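You operate a simulated robot arm through the tools that you are given. There is no shell and no other tool. Be economical: measure what you need, move in short steps, check, and stop when the job is done.

You are at the controls of a simulated robot arm. One attempt, no reset.

TASK
Blow the rack dry, then stand the ticket's bundle in tub seven.
Fine: lift the blower's shutter, switch on, touch no bundle till the ink is dry, and switch off again.

It is judged by the outcome, as a careful person would: the job done as asked, and still so three seconds after it is handed in. It fails if anything else is knocked over, pushed out of place, dropped, spilled or broken.

THE ROBOT
A 6-joint arm with a two-finger parallel gripper, fixed in place. Base frame: the origin is at the foot of the arm, x ahead of it, y to its left, z up; the work surface is at about z = 78. Units: cm, rad, N and s.
With the tool pointing down near the work surface it reaches from about 32 to 70 cm from the base axis. Its first joint turns from -2.897 to 2.897 rad. Payload 4.1 kg.
Tool frame: the origin (TCP) lies between the finger pads and is the grasp point; the fingertips stand 2.3 cm ahead of it; z points along the fingers, y is the line along which they close. Largest opening 9.4 cm; finger width 3.8, thickness 1; the body of the gripper, 5.4 by 9.6 cm, starts 3.9 cm behind the TCP.
Orientation is that of the tool frame in the base frame, as [roll, pitch, yaw] about the fixed x, y, z axes, in that order (R = Rz(yaw) Ry(pitch) Rx(roll)). With the fingers straight down and closing along the base's y, the tool's x points along the base's -x, its y along +y and its z along -z.

THE INTERFACE
- The arm moves only by the tool apply_moves. Its argument "increments" is a list of rows, each an object (a shift or turn left out is 0, a gripper value left out holds the last) with "translation": the shift along the tool's x, y, z in units of 20 mm (1.0 is 20 mm), a list of three; "turn": the turn, a rotation vector about the tool's x, y, z in units of 4 degrees (1.0 is 4 degrees), a list of three. In form: [{"translation": [dx, dy, dz], "turn": [wx, wy, wz]}, ...]. A call has 1 to 20 rows; each row shifts and turns the commanded pose from where the row before left it, along the tool's axes as they then stand. "jaw" is the finger opening in cm, from 0 to 9.4, set as the call begins (left out, the last holds). A call with a number of a shift or a turn outside -1 to 1 is refused whole. Each row takes 0.2 s and may step no farther than 5 cm and 0.15 rad from the row before; otherwise, or with a gripper value out of range, the whole call is refused. Where a pose cannot be reached the arm comes as near as it can. A force on the tool above 90 N (or 10 N above the force at the start of the call, whichever is more), or a blocked arm, ends the call early, and 0.2 s more pass. The fingers move at their own pace (about 4.5 cm/s each) and stop on an object; they squeeze with about 29 N. The grip force told is the motor's: it shows also when the fingers shut on nothing. Time passes only in rows, and 0.2 s behind the last, so rows that do not move let the fingers close. It gives the time, the measured TCP pose, the force on the tool (base axes), the opening and the grip force at its end, in the units of the frame above (readings bear some noise), with the torque about the TCP (base axes, N m) and any sound that the robot's microphone picked up.
- Cameras (640 x 400 px; columns grow to the right, rows downward): "scene" is fixed at [39.95, -65.16, 172.72]; the picture's right is [1.00, 0.02, 0.00], its down [0.01, -0.63, -0.78] and it looks along [-0.02, 0.78, -0.63] (base axes); focal length 278 px, centre (320, 200). "wrist" rides on the gripper at [8.6, 1.6, -7.5] in the tool frame; the picture's right is [-0.18, 0.98, 0.00], its down [-0.58, -0.11, -0.81] and it looks along [-0.79, -0.15, 0.59] (tool axes); focal length 243 px, centre (320, 200). There is no depth. A picture from a camera that has moved, and an enlarged one, comes with that camera's place and axes in the base frame and with its lens.
- capture(camera): a new picture of that camera. It takes no simulated time.
- slide_trunk(by): slides the trunk up (or, below 0, down) by that many cm; the arm rides with it, the base frame stays. It gives what a move gives, with no picture.
- enlarge(camera, box): a new picture of the part [left, top, right, bottom] of that camera's present view, enlarged. It takes no simulated time.
- close_job(): hands the job in; it is judged then, once.

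Go step by step. Nothing tells you positions but the pictures and the camera data: compare them with the known pose of the tool, close in by small moves and look again before you grip or let go. The budget is 120 turns and 84 pictures, counting those below and the enlarged ones. Unless the task says otherwise, let go and move clear before handing in, and close with one line.

The tools are called as a command line: name --argument value ..., lists and objects as JSON in quotes. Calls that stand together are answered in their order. apply_moves: Moves the arm, as the interface text tells. Its arguments: {"type":"object","properties":{"increments":{"type":"array","items":{"type":"object","properties":{"translation":{"type":"array","items":{"type":"number"}},"turn":{"type":"array","items":{"type":"number"}}}}},"jaw":{"type":"number"}},"required":["increments"]} The other tools are called the same way: slide_trunk (by) slides the trunk up or down; capture (camera) takes a picture; enlarge (camera, box) takes an enlarged picture of a part of a camera's view; close_job () hands the job in.

At the start:

```text
time: 0.0
tool_pos: [24.25, 17.32, 139.67]
ee_rot: [-3.141, 0.0, -3.141]
ft_force: [0.6, -0.8, -0.6]
ft_torque: [0.01, -0.01, 0.02]
width: 9.39
grip_force: 0.0
trunk travel left (down, up): [-52.5, 6.5]
```

scene: 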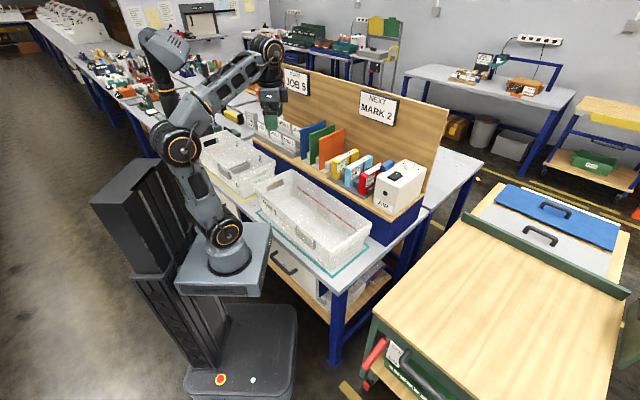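
wrist: 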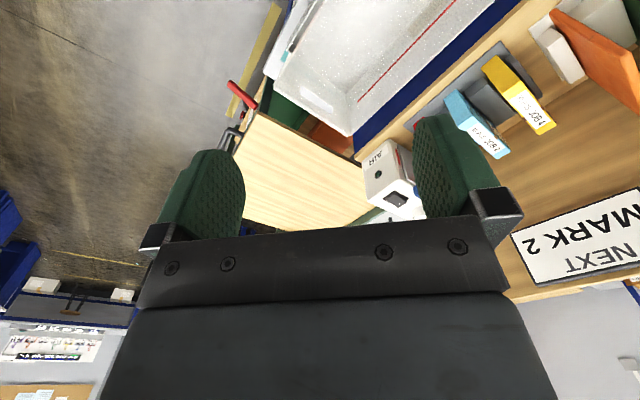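

I see a bench with tubs, a rack of bundles with signs, and a blower box marked AIR at the right end. I'll zoom in on these first.

enlarge --camera "scene" --box '[230, 50, 470, 200]'

enlarge --camera "scene" --box '[180, 120, 440, 290]'

enlarge --camera "scene" --box '[330, 130, 450, 230]'

```text
2.67 times, centred on (350, 125) of scene
camera zoom: at [39.95, -65.16, 172.72], right [1.0, 0.02, 0.0], down [0.01, -0.63, -0.78], along [-0.02, 0.78, -0.63], focal length 743 px, centre (240, 400)
```

zoom: 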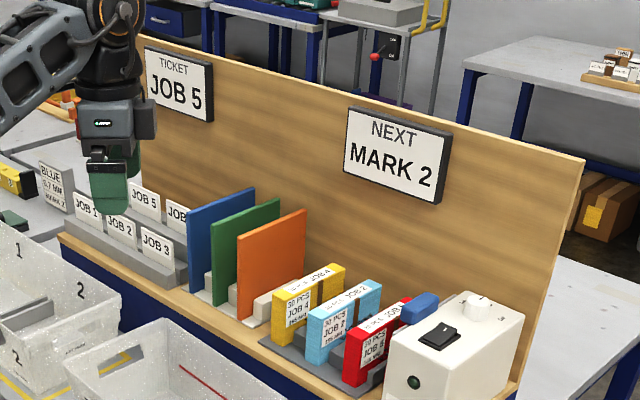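

```text
2.35 times, centred on (310, 205) of scene
camera zoom: at [39.95, -65.16, 172.72], right [1.0, 0.02, 0.0], down [0.01, -0.63, -0.78], along [-0.02, 0.78, -0.63], focal length 655 px, centre (344, 188)
```

zoom: 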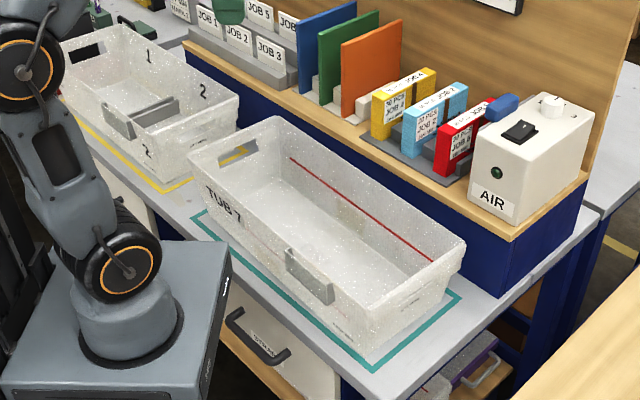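

```text
4.00 times, centred on (390, 180) of scene
camera zoom: at [39.95, -65.16, 172.72], right [1.0, 0.02, 0.0], down [0.01, -0.63, -0.78], along [-0.02, 0.78, -0.63], focal length 1114 px, centre (40, 280)
```

zoom: 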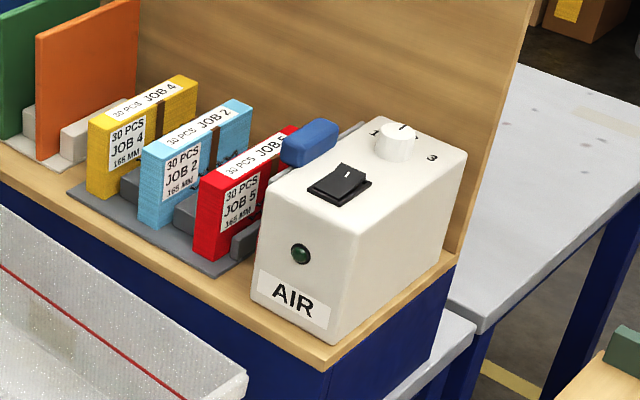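

enlarge --camera "wrist" --box '[340, 60, 580, 230]'

enlarge --camera "scene" --box '[365, 145, 435, 215]'

```text
2.35 times, centred on (460, 145) of wrist
camera zoom: at [15.5, 18.96, 147.09], right [0.18, 0.98, 0.0], down [0.58, -0.11, 0.81], along [0.79, -0.15, -0.59], focal length 571 px, centre (-9, 329)
```

zoom: 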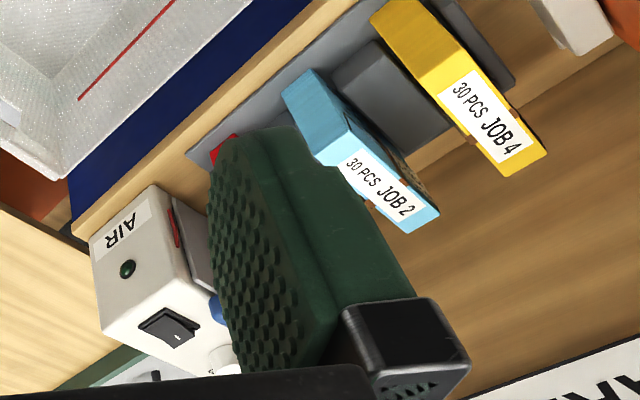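

```text
5.71 times, centred on (400, 180) of scene
camera zoom: at [39.95, -65.16, 172.72], right [1.0, 0.02, 0.0], down [0.01, -0.63, -0.78], along [-0.02, 0.78, -0.63], focal length 1591 px, centre (-137, 314)
```

zoom: 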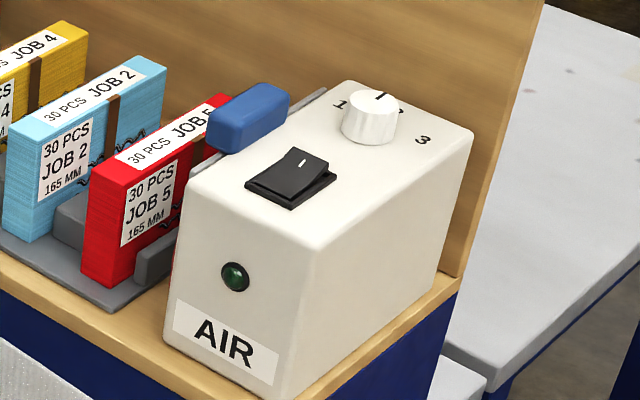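

Job 5 is the red bundle, next to the blower, and tub 7 is the near tub. The bench stands at about 41° to the base frame, so I'll turn the tool square to it and move closer for a better look.

apply_moves --increments '[{"turn": [0, 0, -0.94]}, {"turn": [0, 0, -0.94]}, {"turn": [0, 0, -0.94]}, {"turn": [0, 0, -0.94]}, {"turn": [0, 0, -0.94]}, {"turn": [0, 0, -0.94]}, {"turn": [0, 0, -0.94]}, {"turn": [0, 0, -0.94]}, {"turn": [0, 0, -0.94]}, {"turn": [0, 0, -0.94]}, {"turn": [0, 0, -0.94]}, {"translation": [-1, -0.6, 0]}, {"translation": [-1, -0.6, 0]}, {"translation": [-1, -0.6, 0]}, {"translation": [-1, -0.6, 0]}, {"translation": [-1, -0.6, 0]}, {"translation": [-1, -0.6, 0]}, {"translation": [-1, -0.6, 0]}, {"translation": [-1, -0.6, 0]}, {"translation": [-1, -0.6, 0]}]'

capture --camera "wrist"

```text
time: 4.2
tool_pos: [44.17, 20.45, 137.41]
ee_rot: [-3.141, 0.001, -2.42]
ft_force: [0.5, 0.0, 0.5]
ft_torque: [0.04, 0.0, 0.05]
width: 9.41
grip_force: 0.0
out of reach, approached as far as the arm can: row 18, 19, 20
trunk travel left (down, up): [-52.5, 6.5]
```

```text
76 pictures are left
camera wrist: at [36.43, 16.13, 144.78], right [-0.51, 0.86, 0.0], down [0.51, 0.3, 0.81], along [0.69, 0.41, -0.59], focal length 243 px, centre (320, 200)
```

wrist: 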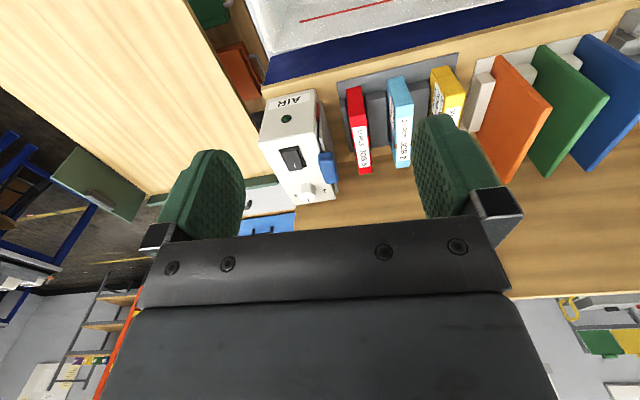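

enlarge --camera "wrist" --box '[240, 50, 480, 210]'

slide_trunk --by -16

capture --camera "wrist"

capture --camera "scene"

```text
2.50 times, centred on (360, 130) of wrist
camera zoom: at [36.43, 16.13, 144.78], right [-0.51, 0.86, 0.0], down [0.51, 0.3, 0.81], along [0.69, 0.41, -0.59], focal length 606 px, centre (220, 375)
```

zoom: 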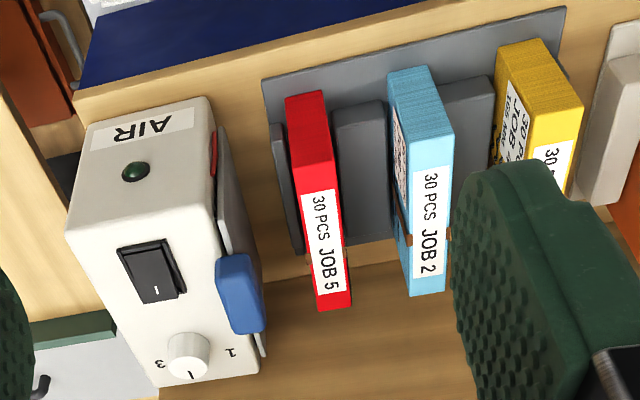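

```text
time: 6.0
tool_pos: [44.08, 20.54, 121.36]
ee_rot: [3.14, 0.006, -2.42]
ft_force: [-0.5, -0.6, 0.4]
ft_torque: [-0.02, 0.01, 0.02]
width: 9.4
grip_force: 0.1
trunk travel left (down, up): [-36.5, 22.5]
```

```text
74 pictures are left
camera wrist: at [36.35, 16.12, 128.8], right [-0.51, 0.86, 0.0], down [0.51, 0.3, 0.81], along [0.69, 0.41, -0.59], focal length 243 px, centre (320, 200)
```

wrist: 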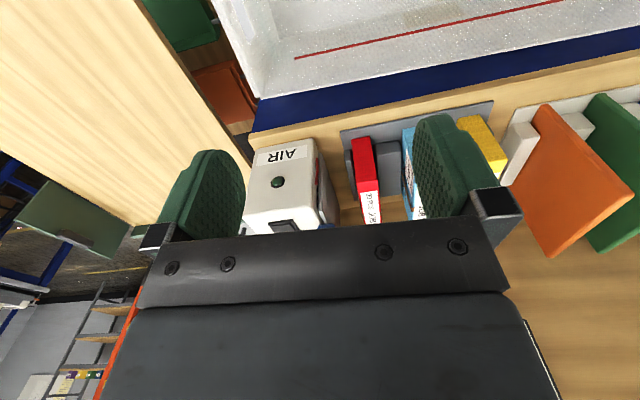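

```text
73 pictures are left
```

scene: 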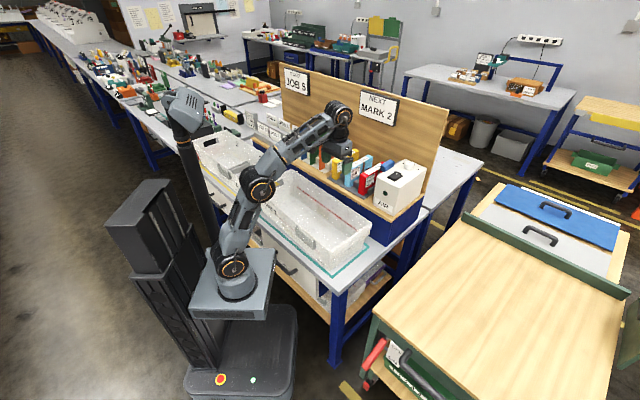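

The view gives me the layout. The shutter handle is near [65.7, 35.4, 110.8], and the red bundle's centre is at a radius of about 73 cm. That is far out, so I'll raise the trunk again and tilt the tool outward to gain reach.

slide_trunk --by 16

apply_moves --increments '[{"turn": [0, -0.97, 0]}, {"turn": [0, -0.97, 0]}, {"turn": [0, -0.97, 0]}, {"turn": [0, -0.97, 0]}, {"turn": [0, -0.97, 0]}, {"turn": [0, -0.97, 0]}, {"turn": [0, -0.97, 0]}, {"turn": [0, -0.97, 0]}, {"turn": [0, -0.97, 0]}, {"translation": [-0.6, 0, 0.9]}, {"translation": [-0.6, 0, 0.9]}, {"translation": [-0.6, 0, 0.9]}, {"translation": [-0.6, 0, 0.9]}, {"translation": [-0.6, 0, 0.9]}]'

capture --camera "wrist"

capture --camera "scene"

```text
time: 7.9
tool_pos: [44.06, 20.5, 137.52]
ee_rot: [3.141, 0.005, -2.421]
ft_force: [-0.1, -1.1, 0.4]
ft_torque: [0.01, -0.02, 0.02]
width: 9.39
grip_force: 0.1
trunk travel left (down, up): [-52.5, 6.5]
```

```text
time: 10.9
tool_pos: [51.7, 27.16, 133.5]
ee_rot: [-3.141, 0.614, -2.421]
ft_force: [-0.3, 0.8, -0.2]
ft_torque: [0.03, -0.01, 0.01]
width: 9.4
grip_force: 0.0
trunk travel left (down, up): [-52.5, 6.5]
```

```text
72 pictures are left
camera wrist: at [41.98, 21.05, 134.58], right [-0.54, 0.84, 0.11], down [0.08, -0.07, 0.99], along [0.84, 0.54, -0.03], focal length 243 px, centre (320, 200)
```

wrist: 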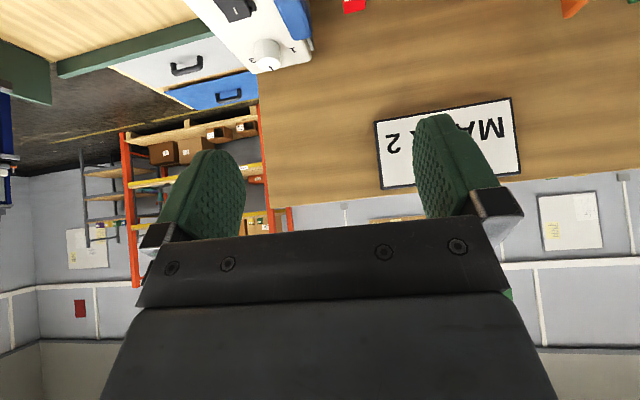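

```text
71 pictures are left
```

scene: 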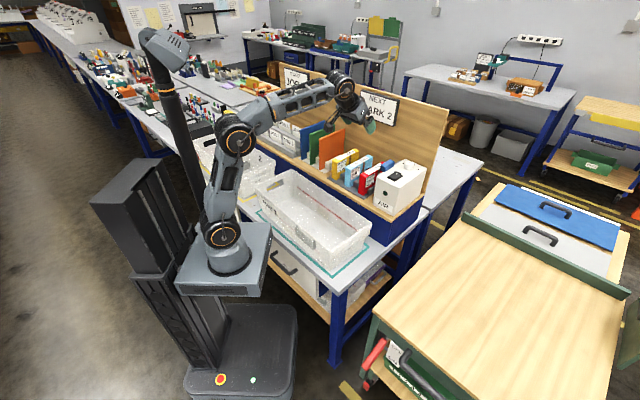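

apply_moves --increments '[{"turn": [0, 0.94, 0]}, {"turn": [0, 0.94, 0]}, {"turn": [0, 0.94, 0]}, {"turn": [0, 0.94, 0]}, {"translation": [-0.53, -0.19, 0.96]}, {"translation": [-0.53, -0.19, 0.96]}, {"translation": [-0.53, -0.19, 0.96]}, {"translation": [-0.53, -0.19, 0.96]}, {"translation": [-0.53, -0.19, 0.96]}, {"translation": [-0.53, -0.19, 0.96]}, {"translation": [-0.53, -0.19, 0.96]}, {"translation": [-0.53, -0.19, 0.96]}]'

capture --camera "wrist"

enlarge --camera "scene" --box '[320, 110, 460, 220]'

```text
time: 13.5
tool_pos: [61.83, 32.6, 120.88]
ee_rot: [-3.141, 0.351, -2.423]
ft_force: [0.3, 0.5, -0.2]
ft_torque: [-0.01, -0.01, -0.02]
width: 9.41
grip_force: 0.1
out of reach, approached as far as the arm can: row 10, 11, 12
trunk travel left (down, up): [-52.5, 6.5]
```

```text
70 pictures are left
camera wrist: at [52.63, 26.9, 124.89], right [-0.52, 0.85, 0.06], down [0.27, 0.1, 0.96], along [0.81, 0.51, -0.28], focal length 243 px, centre (320, 200)
```

wrist: 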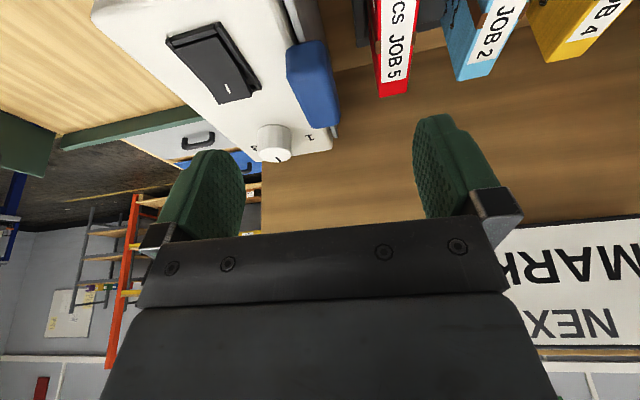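

```text
3.64 times, centred on (390, 165) of scene
camera zoom: at [39.95, -65.16, 172.72], right [1.0, 0.02, 0.0], down [0.01, -0.63, -0.78], along [-0.02, 0.78, -0.63], focal length 1013 px, centre (66, 327)
```

zoom: 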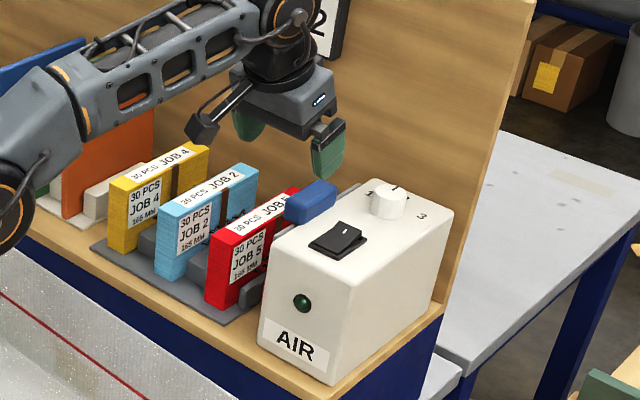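

slide_trunk --by 6.5

apply_moves --increments '[{"turn": [0, -0.9, 0]}, {"turn": [0, -0.9, 0]}, {"turn": [0, -0.9, 0]}, {"turn": [0, -0.9, 0]}, {"turn": [0, -0.9, 0]}]' --jaw 6.2

```text
time: 14.5
tool_pos: [61.78, 32.63, 127.28]
ee_rot: [3.14, 0.347, -2.421]
ft_force: [-0.6, -0.5, -0.6]
ft_torque: [0.01, -0.01, 0.03]
width: 9.4
grip_force: 0.0
trunk travel left (down, up): [-59.0, 0.0]
```

```text
time: 15.7
tool_pos: [61.87, 32.62, 127.51]
ee_rot: [-3.14, 0.666, -2.418]
ft_force: [0.0, -0.1, 0.8]
ft_torque: [-0.01, 0.0, 0.0]
width: 6.22
grip_force: 0.0
trunk travel left (down, up): [-59.0, 0.0]
```

apply_moves --increments '[{"translation": [0.2, -0.05, 0.85]}, {"translation": [0.2, -0.05, 0.85]}, {"translation": [0.2, -0.05, 0.85]}, {"translation": [0.2, -0.05, 0.85]}, {"translation": [0.2, -0.05, 0.85]}, {"translation": [0.2, -0.05, 0.85]}]'

capture --camera "wrist"

enlarge --camera "scene" --box '[330, 120, 450, 210]'

```text
time: 17.1
tool_pos: [65.57, 35.05, 117.9]
ee_rot: [3.141, 0.663, -2.419]
ft_force: [0.5, -0.4, 0.4]
ft_torque: [0.02, -0.01, 0.02]
width: 6.22
grip_force: 0.0
trunk travel left (down, up): [-59.0, 0.0]
```

```text
68 pictures are left
camera wrist: at [55.79, 28.82, 118.37], right [-0.54, 0.83, 0.11], down [0.04, -0.11, 0.99], along [0.84, 0.54, 0.02], focal length 243 px, centre (320, 200)
```

wrist: 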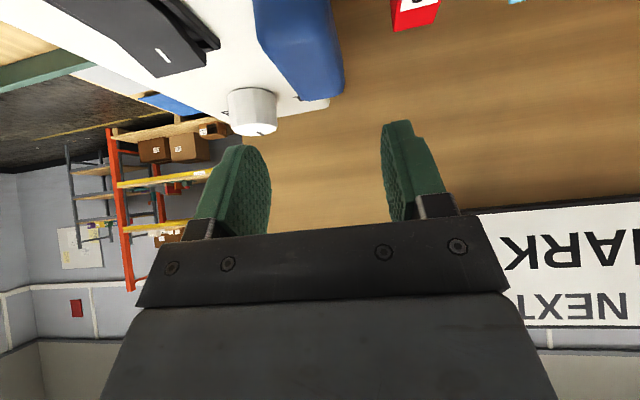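

```text
4.44 times, centred on (390, 165) of scene
camera zoom: at [39.95, -65.16, 172.72], right [1.0, 0.02, 0.0], down [0.01, -0.63, -0.78], along [-0.02, 0.78, -0.63], focal length 1238 px, centre (9, 356)
```

zoom: 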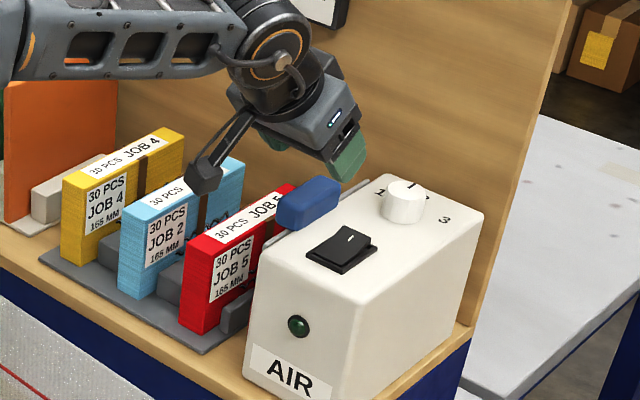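

apply_moves --increments '[{"translation": [0.5, -0.03, 0.63]}, {"translation": [0.5, -0.03, 0.63]}, {"translation": [0.5, -0.03, 0.63]}]'

enlarge --camera "scene" --box '[365, 145, 425, 195]'

capture --camera "wrist"

```text
time: 17.9
tool_pos: [65.6, 34.87, 113.0]
ee_rot: [-3.14, 0.663, -2.419]
ft_force: [-0.4, 0.9, -0.2]
ft_torque: [0.0, 0.02, 0.0]
width: 6.22
grip_force: 0.0
trunk travel left (down, up): [-59.0, 0.0]
```

```text
8.00 times, centred on (395, 170) of scene
camera zoom: at [39.95, -65.16, 172.72], right [1.0, 0.02, 0.0], down [0.01, -0.63, -0.78], along [-0.02, 0.78, -0.63], focal length 2228 px, centre (-280, 440)
```

zoom: 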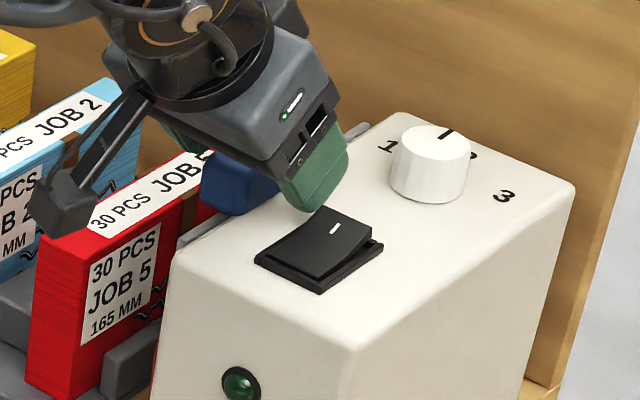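

```text
65 pictures are left
camera wrist: at [55.86, 28.67, 113.56], right [-0.54, 0.83, 0.11], down [0.04, -0.11, 0.99], along [0.84, 0.54, 0.02], focal length 243 px, centre (320, 200)
```

wrist: 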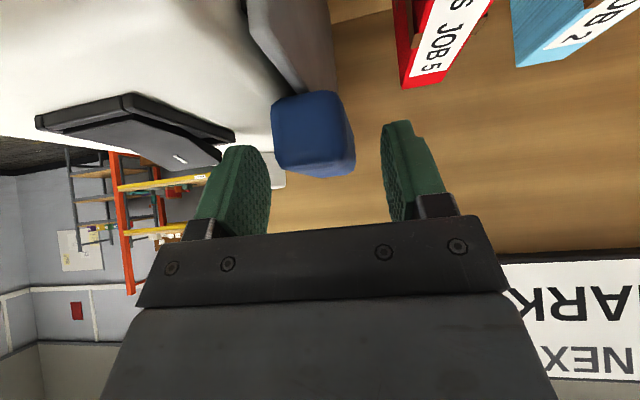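

apply_moves --increments '[{"translation": [0.12, -0.12, 0.16]}]'

apply_moves --increments '[{}, {}, {}, {}, {}]' --jaw 1.5

capture --camera "wrist"

```text
time: 18.3
tool_pos: [65.7, 34.83, 112.97]
ee_rot: [-3.138, 0.667, -2.417]
ft_force: [-2.5, 1.4, 8.2]
ft_torque: [-0.19, -0.13, -0.11]
width: 6.11
grip_force: 0.1
trunk travel left (down, up): [-59.0, 0.0]
```

```text
time: 19.5
tool_pos: [65.43, 34.9, 112.96]
ee_rot: [-3.137, 0.668, -2.413]
ft_force: [-8.2, 9.2, 18.6]
ft_torque: [0.19, -0.2, 3.1]
width: 3.25
grip_force: 45.3
trunk travel left (down, up): [-59.0, 0.0]
```

```text
64 pictures are left
camera wrist: at [55.71, 28.68, 113.4], right [-0.54, 0.83, 0.11], down [0.04, -0.11, 0.99], along [0.84, 0.54, 0.03], focal length 243 px, centre (320, 200)
```

wrist: 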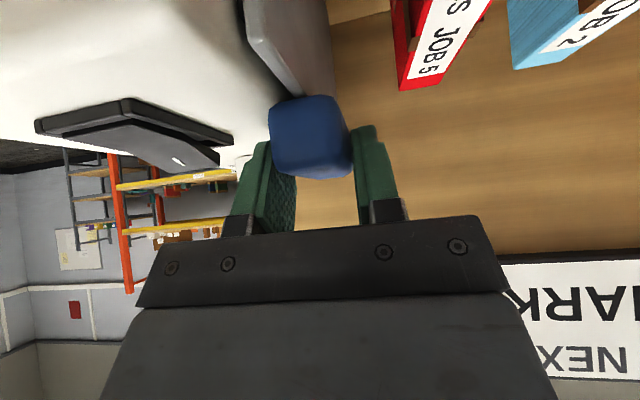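

The handle is gripped at 3.25 cm. I'll lift it straight up gradually.

apply_moves --increments '[{"translation": [-0.31, 0, -0.39]}, {"translation": [-0.31, 0, -0.39]}, {"translation": [-0.31, 0, -0.39]}, {"translation": [-0.31, 0, -0.39]}]'

enlarge --camera "scene" --box '[345, 130, 435, 205]'

capture --camera "wrist"

```text
time: 20.5
tool_pos: [65.46, 34.99, 116.78]
ee_rot: [-3.137, 0.662, -2.415]
ft_force: [-22.5, 6.0, -3.9]
ft_torque: [-0.92, 0.8, 2.41]
width: 3.25
grip_force: 45.1
trunk travel left (down, up): [-59.0, 0.0]
```

```text
5.33 times, centred on (390, 168) of scene
camera zoom: at [39.95, -65.16, 172.72], right [1.0, 0.02, 0.0], down [0.01, -0.63, -0.78], along [-0.02, 0.78, -0.63], focal length 1485 px, centre (-53, 373)
```

zoom: 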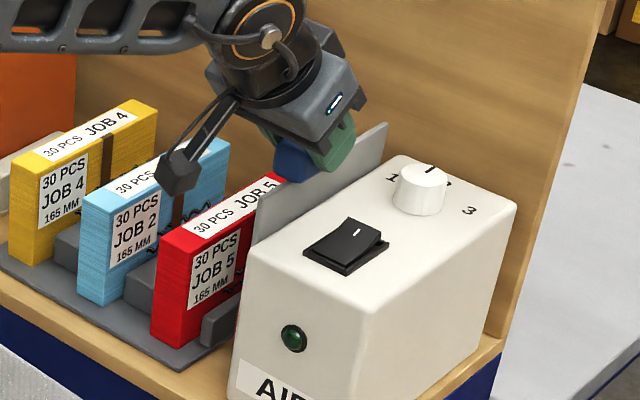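

```text
62 pictures are left
camera wrist: at [55.71, 28.7, 117.23], right [-0.54, 0.83, 0.11], down [0.04, -0.1, 0.99], along [0.84, 0.54, 0.02], focal length 243 px, centre (320, 200)
```

wrist: 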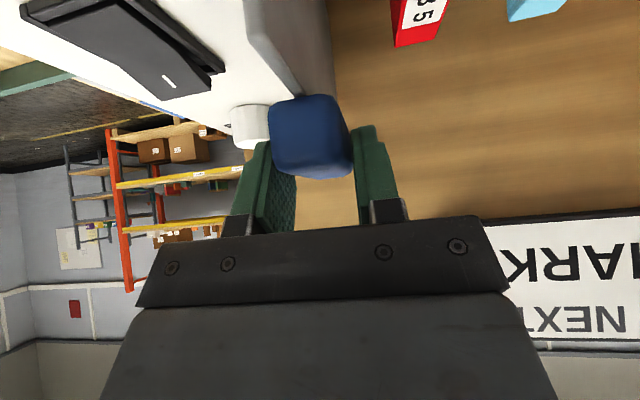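

apply_moves --increments '[{"translation": [-0.31, 0, -0.39]}, {"translation": [-0.31, 0, -0.39]}, {"translation": [-0.31, 0, -0.39]}]'

apply_moves --increments '[{"translation": [-0.31, 0, -0.39]}, {"translation": [-0.31, 0, -0.39]}]'

enlarge --camera "scene" --box '[345, 130, 435, 205]'

```text
time: 21.3
tool_pos: [65.53, 34.95, 119.76]
ee_rot: [-3.139, 0.664, -2.418]
ft_force: [-24.4, 5.4, -3.1]
ft_torque: [-0.54, 0.62, 2.48]
width: 3.25
grip_force: 44.5
trunk travel left (down, up): [-59.0, 0.0]
```

```text
time: 21.9
tool_pos: [65.53, 34.88, 121.79]
ee_rot: [-3.139, 0.665, -2.416]
ft_force: [-23.7, 4.1, -2.6]
ft_torque: [-0.43, 0.46, 2.43]
width: 3.23
grip_force: 45.1
trunk travel left (down, up): [-59.0, 0.0]
```

```text
5.33 times, centred on (390, 168) of scene
camera zoom: at [39.95, -65.16, 172.72], right [1.0, 0.02, 0.0], down [0.01, -0.63, -0.78], along [-0.02, 0.78, -0.63], focal length 1485 px, centre (-53, 373)
```

zoom: 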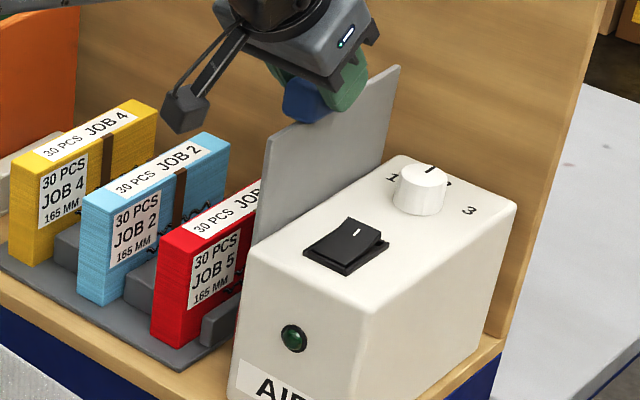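

apply_moves --increments '[{"translation": [-0.155, 0, -0.195]}, {"translation": [-0.155, 0, -0.195]}]'

capture --camera "wrist"

```text
time: 22.5
tool_pos: [65.4, 34.92, 122.83]
ee_rot: [-3.138, 0.666, -2.418]
ft_force: [-24.8, 3.0, -2.7]
ft_torque: [-0.3, 0.34, 2.49]
width: 3.28
grip_force: 45.1
trunk travel left (down, up): [-59.0, 0.0]
```

```text
60 pictures are left
camera wrist: at [55.71, 28.72, 123.32], right [-0.54, 0.83, 0.11], down [0.04, -0.11, 0.99], along [0.84, 0.54, 0.02], focal length 243 px, centre (320, 200)
```

wrist: 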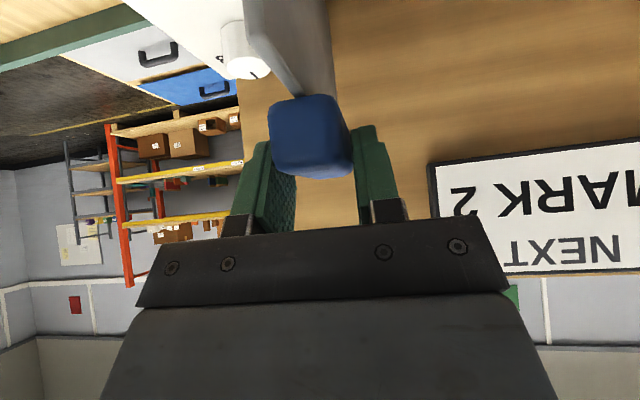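

apply_moves --increments '[{"translation": [-0.155, 0, -0.195]}, {"translation": [-0.155, 0, -0.195]}, {}]'

enlarge --camera "scene" --box '[345, 130, 435, 205]'

```text
time: 23.3
tool_pos: [65.44, 34.87, 123.87]
ee_rot: [-3.138, 0.664, -2.416]
ft_force: [-22.7, 4.7, -1.8]
ft_torque: [-0.22, 0.42, 2.42]
width: 3.25
grip_force: 45.1
trunk travel left (down, up): [-59.0, 0.0]
```

```text
5.33 times, centred on (390, 168) of scene
camera zoom: at [39.95, -65.16, 172.72], right [1.0, 0.02, 0.0], down [0.01, -0.63, -0.78], along [-0.02, 0.78, -0.63], focal length 1485 px, centre (-53, 373)
```

zoom: 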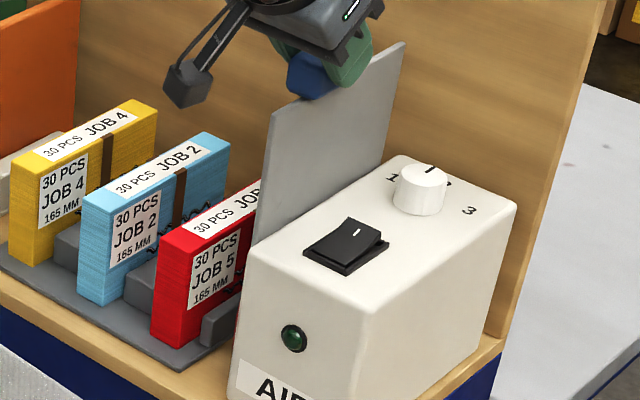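

apply_moves --increments '[{"translation": [-0.155, 0, -0.195]}, {"translation": [-0.155, 0, -0.195]}, {}]'

```text
time: 24.1
tool_pos: [65.39, 35.08, 124.96]
ee_rot: [-3.138, 0.664, -2.414]
ft_force: [-24.8, 3.0, -2.5]
ft_torque: [-0.11, 0.28, 2.5]
width: 3.26
grip_force: 44.7
trunk travel left (down, up): [-59.0, 0.0]
```

enlarge --camera "scene" --box '[345, 120, 435, 215]'

```text
4.21 times, centred on (390, 168) of scene
camera zoom: at [39.95, -65.16, 172.72], right [1.0, 0.02, 0.0], down [0.01, -0.63, -0.78], along [-0.02, 0.78, -0.63], focal length 1172 px, centre (25, 337)
```

zoom: 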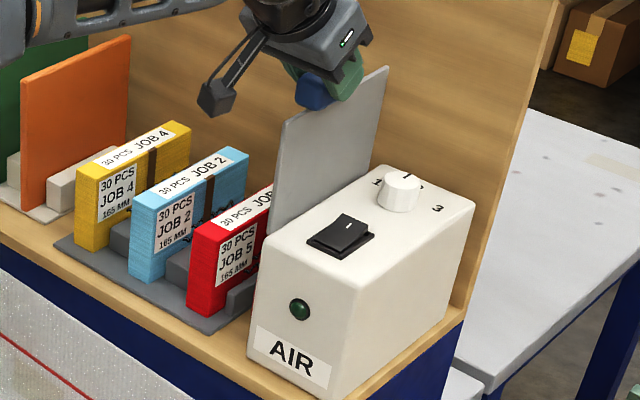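

apply_moves --increments '[{}, {}, {}]' --jaw 5.2

enlarge --camera "scene" --box '[345, 120, 435, 215]'

capture --camera "wrist"

```text
time: 24.9
tool_pos: [65.84, 34.82, 124.71]
ee_rot: [-3.141, 0.665, -2.419]
ft_force: [0.3, 0.0, -0.3]
ft_torque: [-0.01, 0.0, 0.0]
width: 5.19
grip_force: 0.0
trunk travel left (down, up): [-59.0, 0.0]
```

```text
4.21 times, centred on (390, 168) of scene
camera zoom: at [39.95, -65.16, 172.72], right [1.0, 0.02, 0.0], down [0.01, -0.63, -0.78], along [-0.02, 0.78, -0.63], focal length 1172 px, centre (25, 337)
```

zoom: 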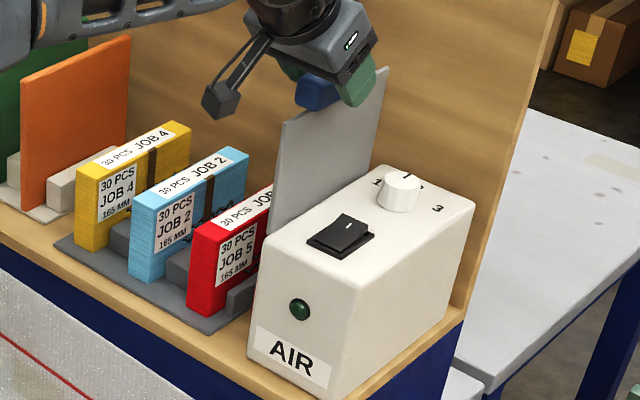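

```text
56 pictures are left
camera wrist: at [56.08, 28.64, 125.14], right [-0.54, 0.83, 0.11], down [0.04, -0.11, 0.99], along [0.84, 0.54, 0.02], focal length 243 px, centre (320, 200)
```

wrist: 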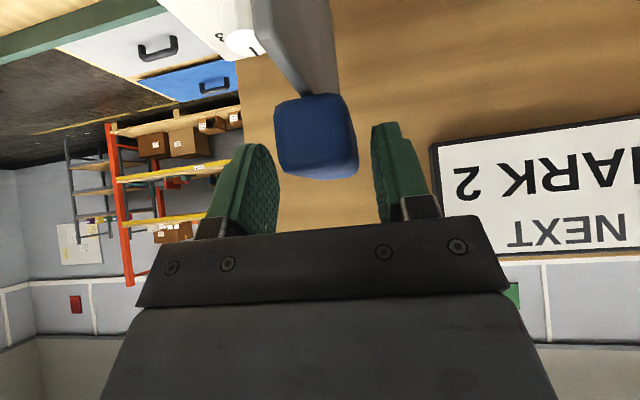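

The shutter holds at the top. I'll back off, close the fingers and go above the "I" end of the rocker, which I take to be at about [68.7, 29.7, 110.8].

apply_moves --increments '[{"translation": [0, 0, -1]}, {"translation": [0, 0, -1]}, {"translation": [0, 0, -1]}, {"translation": [0, 0, -1]}, {"translation": [0, -0.77, 0]}, {"translation": [0, -0.77, 0]}, {"translation": [0, -0.77, 0]}, {"translation": [0, -0.77, 0]}]'

apply_moves --increments '[{"translation": [0.4, 0, 0.9]}, {"translation": [0.4, 0, 0.9]}, {"translation": [0.4, 0, 0.9]}, {"translation": [0.4, 0, 0.9]}, {"translation": [0.4, 0, 0.9]}, {"translation": [0.4, 0, 0.9]}]' --jaw 0

capture --camera "wrist"

enlarge --camera "scene" --box '[345, 120, 435, 215]'

```text
time: 26.7
tool_pos: [66.17, 26.78, 131.05]
ee_rot: [-3.14, 0.663, -2.419]
ft_force: [0.0, -0.1, 0.4]
ft_torque: [-0.03, 0.01, 0.02]
width: 5.21
grip_force: 0.0
trunk travel left (down, up): [-59.0, 0.0]
```

```text
time: 28.1
tool_pos: [68.38, 28.81, 119.36]
ee_rot: [3.141, 0.664, -2.418]
ft_force: [-0.3, -0.2, 0.0]
ft_torque: [0.0, 0.0, -0.01]
width: 0.0
grip_force: 28.7
trunk travel left (down, up): [-59.0, 0.0]
```

```text
55 pictures are left
camera wrist: at [58.63, 22.57, 119.92], right [-0.54, 0.83, 0.11], down [0.04, -0.11, 0.99], along [0.84, 0.54, 0.02], focal length 243 px, centre (320, 200)
```

wrist: 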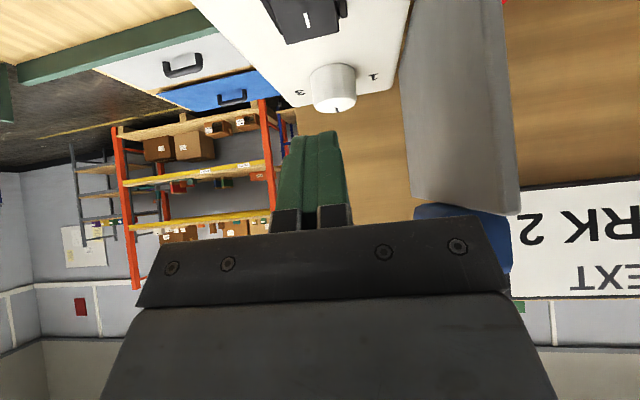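

```text
4.21 times, centred on (390, 168) of scene
camera zoom: at [39.95, -65.16, 172.72], right [1.0, 0.02, 0.0], down [0.01, -0.63, -0.78], along [-0.02, 0.78, -0.63], focal length 1172 px, centre (25, 337)
```

zoom: 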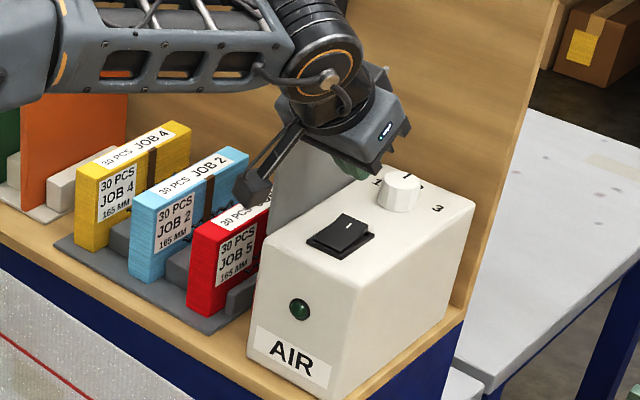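

apply_moves --increments '[{"translation": [0, -0.25, 0]}, {"translation": [0.32, 0, 0.787]}, {"translation": [0.32, 0, 0.787]}, {"translation": [0.32, 0, 0.787]}]'

capture --camera "wrist"

enlarge --camera "scene" --box '[365, 145, 425, 195]'

```text
time: 29.1
tool_pos: [69.72, 29.37, 114.48]
ee_rot: [-3.14, 0.665, -2.419]
ft_force: [-0.3, -0.7, -0.3]
ft_torque: [-0.04, 0.01, 0.02]
width: 0.0
grip_force: 29.0
trunk travel left (down, up): [-59.0, 0.0]
```

```text
53 pictures are left
camera wrist: at [60.04, 23.12, 115.01], right [-0.54, 0.83, 0.11], down [0.04, -0.11, 0.99], along [0.84, 0.54, 0.02], focal length 243 px, centre (320, 200)
```

wrist: 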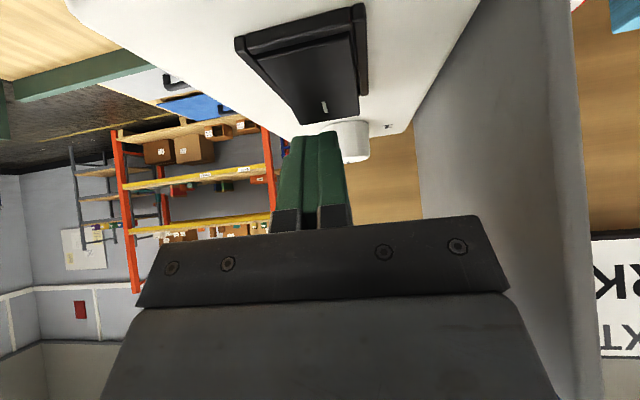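

```text
8.00 times, centred on (395, 170) of scene
camera zoom: at [39.95, -65.16, 172.72], right [1.0, 0.02, 0.0], down [0.01, -0.63, -0.78], along [-0.02, 0.78, -0.63], focal length 2228 px, centre (-280, 440)
```

zoom: 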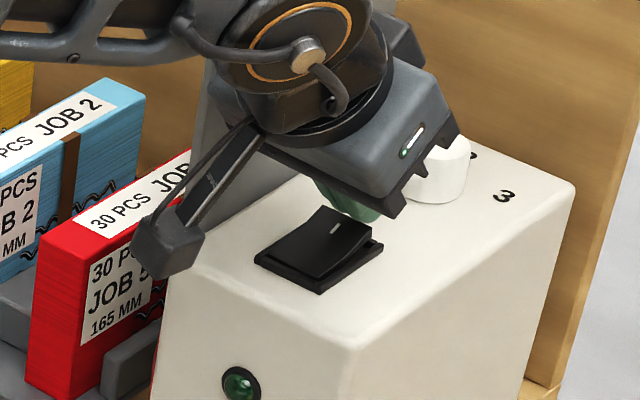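

apply_moves --increments '[{"translation": [0.155, 0, 0.195]}, {"translation": [0.155, 0, 0.195]}]'

enlarge --camera "scene" --box '[365, 145, 425, 195]'

```text
time: 29.7
tool_pos: [69.67, 29.21, 113.71]
ee_rot: [-3.141, 0.665, -2.419]
ft_force: [0.6, 0.0, 2.9]
ft_torque: [-0.05, -0.02, -0.03]
width: 0.01
grip_force: 29.0
trunk travel left (down, up): [-59.0, 0.0]
```

```text
8.00 times, centred on (395, 170) of scene
camera zoom: at [39.95, -65.16, 172.72], right [1.0, 0.02, 0.0], down [0.01, -0.63, -0.78], along [-0.02, 0.78, -0.63], focal length 2228 px, centre (-280, 440)
```

zoom: 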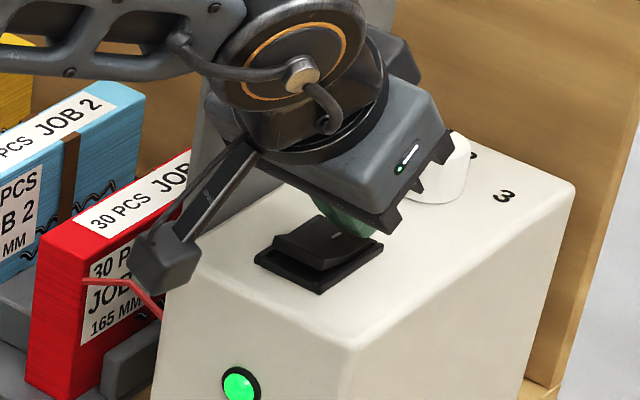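

The blower is running: the LED is green and the ribbon is blowing. I'll back away and watch the ink.

apply_moves --increments '[{"translation": [-0.3, 0, -0.4]}, {"translation": [-0.3, 0, -0.4]}, {"translation": [-0.3, 0, -0.4]}, {"translation": [-0.3, 0, -0.6]}, {"translation": [0, 0, -1]}, {"translation": [0, 0, -1]}, {"translation": [0, 0, -1]}]'

enlarge --camera "scene" --box '[330, 140, 430, 215]'

```text
time: 31.3
tool_pos: [66.74, 26.68, 122.65]
ee_rot: [-3.141, 0.663, -2.419]
ft_force: [0.3, 0.4, -0.5]
ft_torque: [0.01, 0.0, 0.0]
width: 0.01
grip_force: 29.2
trunk travel left (down, up): [-59.0, 0.0]
```

```text
5.33 times, centred on (380, 178) of scene
camera zoom: at [39.95, -65.16, 172.72], right [1.0, 0.02, 0.0], down [0.01, -0.63, -0.78], along [-0.02, 0.78, -0.63], focal length 1485 px, centre (0, 320)
```

zoom: 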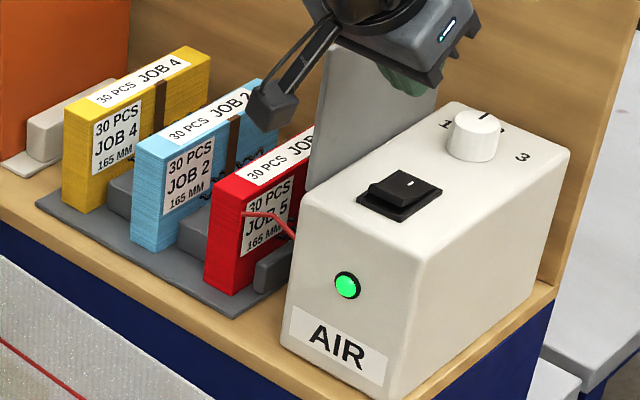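

enlarge --camera "scene" --box '[345, 155, 390, 190]'

apply_moves --increments '[{"translation": [0, 0, -1]}, {"translation": [0, 0, -1]}, {}, {}, {}, {}, {}, {}, {}, {}, {}, {}, {}, {}, {}, {}, {}, {}, {}, {}]'

enlarge --camera "scene" --box '[345, 155, 390, 190]'

```text
11.43 times, centred on (368, 172) of scene
camera zoom: at [39.95, -65.16, 172.72], right [1.0, 0.02, 0.0], down [0.01, -0.63, -0.78], along [-0.02, 0.78, -0.63], focal length 3182 px, centre (-223, 514)
```

zoom: 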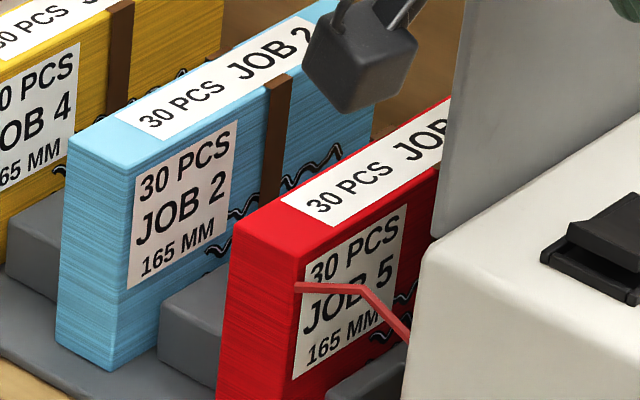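

```text
time: 35.5
tool_pos: [64.96, 25.1, 125.95]
ee_rot: [-3.139, 0.662, -2.419]
ft_force: [0.2, 0.2, -0.1]
ft_torque: [0.0, 0.01, -0.01]
width: 0.03
grip_force: 28.6
trunk travel left (down, up): [-59.0, 0.0]
```

```text
11.43 times, centred on (368, 172) of scene
camera zoom: at [39.95, -65.16, 172.72], right [1.0, 0.02, 0.0], down [0.01, -0.63, -0.78], along [-0.02, 0.78, -0.63], focal length 3182 px, centre (-223, 514)
```

zoom: 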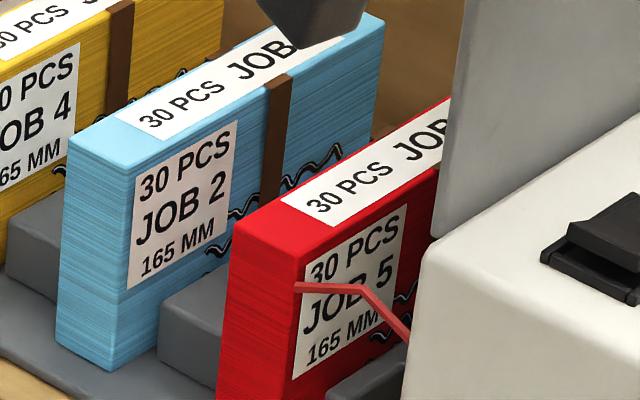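

The ink lines still show a wet white gloss. I'll wait and keep checking.

apply_moves --increments '[{}, {}, {}, {}, {}, {}, {}, {}, {}, {}, {}, {}, {}, {}, {}, {}, {}, {}, {}, {}]'

apply_moves --increments '[{}, {}, {}, {}, {}, {}, {}, {}, {}, {}, {}, {}, {}, {}, {}, {}, {}, {}, {}, {}]'

enlarge --camera "scene" --box '[345, 155, 390, 190]'

```text
time: 39.7
tool_pos: [64.83, 24.96, 125.87]
ee_rot: [-3.141, 0.664, -2.417]
ft_force: [-0.3, 0.4, 0.5]
ft_torque: [0.03, 0.0, 0.02]
width: 0.0
grip_force: 29.0
trunk travel left (down, up): [-59.0, 0.0]
```

```text
time: 43.9
tool_pos: [64.89, 25.06, 125.83]
ee_rot: [-3.139, 0.662, -2.419]
ft_force: [0.4, -0.2, 0.0]
ft_torque: [-0.01, -0.01, -0.01]
width: 0.0
grip_force: 28.7
trunk travel left (down, up): [-59.0, 0.0]
```

```text
11.43 times, centred on (368, 172) of scene
camera zoom: at [39.95, -65.16, 172.72], right [1.0, 0.02, 0.0], down [0.01, -0.63, -0.78], along [-0.02, 0.78, -0.63], focal length 3182 px, centre (-223, 514)
```

zoom: 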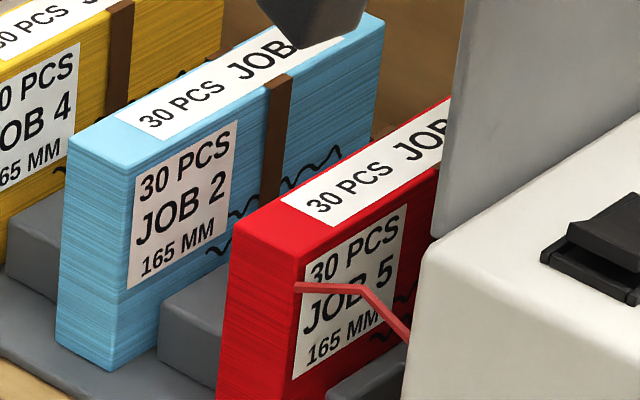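

apply_moves --increments '[{"translation": [0.478, 0.02, 0.997]}, {"translation": [0.478, 0.02, 0.997]}, {"translation": [0.478, 0.02, 0.997]}, {"translation": [0.478, 0.02, 0.997]}, {"translation": [0.478, 0.02, 0.997]}, {}, {}, {}]'

capture --camera "wrist"

enlarge --camera "scene" --box '[325, 145, 385, 190]'

```text
time: 45.7
tool_pos: [66.58, 26.7, 115.09]
ee_rot: [-3.14, 0.664, -2.419]
ft_force: [0.5, 0.7, 0.1]
ft_torque: [-0.01, 0.02, -0.01]
width: 0.01
grip_force: 29.2
trunk travel left (down, up): [-59.0, 0.0]
```

```text
46 pictures are left
camera wrist: at [56.81, 20.55, 115.53], right [-0.54, 0.83, 0.11], down [0.04, -0.11, 0.99], along [0.84, 0.54, 0.02], focal length 243 px, centre (320, 200)
```

wrist: 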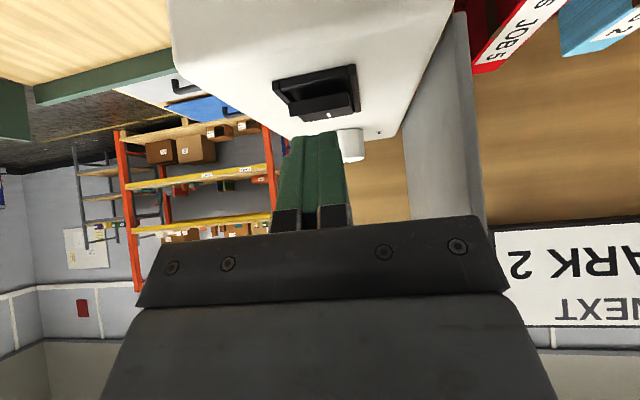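

```text
8.89 times, centred on (355, 168) of scene
camera zoom: at [39.95, -65.16, 172.72], right [1.0, 0.02, 0.0], down [0.01, -0.63, -0.78], along [-0.02, 0.78, -0.63], focal length 2475 px, centre (9, 489)
```

zoom: 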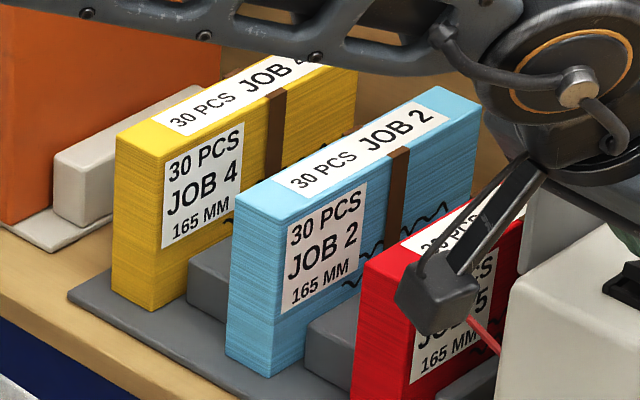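

All the ink is matt now, so it is dry. I'll press the raised "O" end to switch off.

apply_moves --increments '[{"translation": [0.0, 0, 0.3]}, {"translation": [0.155, 0, 0.195]}, {"translation": [0.155, 0, 0.195]}]'

enlarge --camera "scene" --box '[365, 145, 425, 195]'

```text
time: 46.5
tool_pos: [66.79, 27.0, 113.62]
ee_rot: [-3.14, 0.665, -2.418]
ft_force: [-1.1, -1.4, 4.5]
ft_torque: [-0.02, 0.05, 0.01]
width: 0.0
grip_force: 29.1
trunk travel left (down, up): [-59.0, 0.0]
```

```text
8.00 times, centred on (395, 170) of scene
camera zoom: at [39.95, -65.16, 172.72], right [1.0, 0.02, 0.0], down [0.01, -0.63, -0.78], along [-0.02, 0.78, -0.63], focal length 2228 px, centre (-280, 440)
```

zoom: 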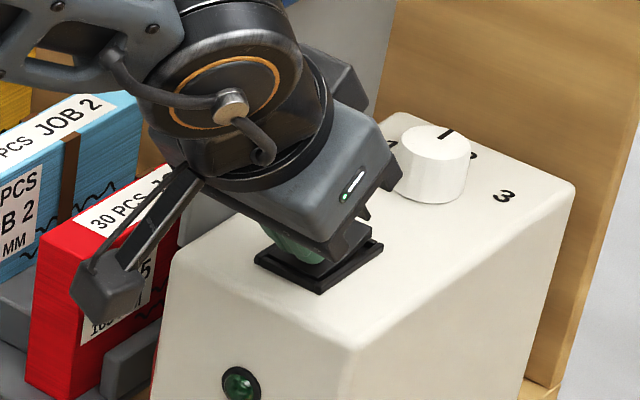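

The blower is off. I'll back away and look at the red bundle from above and in front.

apply_moves --increments '[{"translation": [-0.31, 0, -0.39]}, {"translation": [-0.31, 0, -0.39]}, {"translation": [0, 0, -1]}, {"translation": [0, 0, -1]}, {"translation": [0, 0, -1]}, {"translation": [0, 0, -1]}, {"translation": [0, 0, -1]}, {"translation": [0, 0, -1]}, {"translation": [0, 0, -1]}, {"translation": [0, 1, 0]}, {"translation": [0, 1, 0]}, {"translation": [0, 1, 0]}, {"translation": [0, 1, 0]}, {"translation": [0, 1, 0]}, {"translation": [0, 1, 0]}, {"translation": [0, 1, 0]}]'

apply_moves --increments '[{"turn": [0, 0.93, 0]}, {"turn": [0, 0.93, 0]}, {"turn": [0, 0.93, 0]}, {"turn": [0, 0.93, 0]}, {"turn": [0, 0.93, 0]}, {"turn": [0, 0.93, 0]}, {"turn": [0, 0.93, 0]}]' --jaw 9.4

capture --camera "wrist"

enlarge --camera "scene" --box '[320, 120, 440, 210]'

```text
time: 49.9
tool_pos: [51.09, 31.92, 126.51]
ee_rot: [-3.14, 0.665, -2.419]
ft_force: [-0.1, -0.1, 0.3]
ft_torque: [-0.03, 0.0, 0.02]
width: 0.0
grip_force: 29.5
trunk travel left (down, up): [-59.0, 0.0]
```

```text
time: 51.5
tool_pos: [50.99, 31.82, 126.61]
ee_rot: [3.142, 0.21, -2.421]
ft_force: [0.4, -0.5, 0.0]
ft_torque: [-0.03, 0.02, -0.01]
width: 9.39
grip_force: 0.0
trunk travel left (down, up): [-59.0, 0.0]
```

```text
43 pictures are left
camera wrist: at [42.32, 26.58, 132.0], right [-0.51, 0.86, 0.04], down [0.37, 0.18, 0.91], along [0.77, 0.48, -0.41], focal length 243 px, centre (320, 200)
```

wrist: 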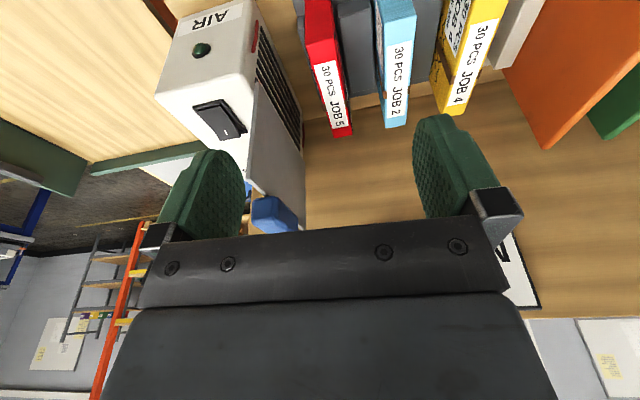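

```text
4.44 times, centred on (380, 165) of scene
camera zoom: at [39.95, -65.16, 172.72], right [1.0, 0.02, 0.0], down [0.01, -0.63, -0.78], along [-0.02, 0.78, -0.63], focal length 1238 px, centre (53, 356)
```

zoom: 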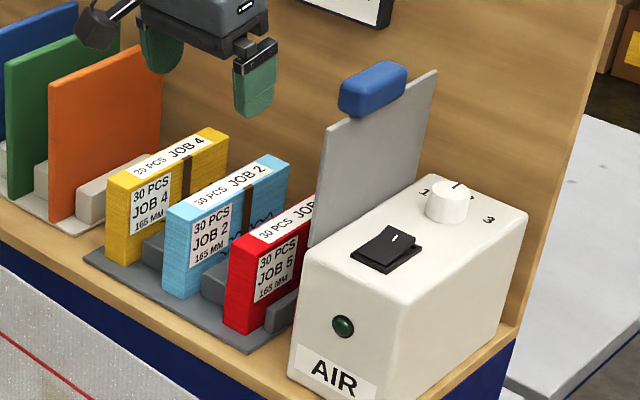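

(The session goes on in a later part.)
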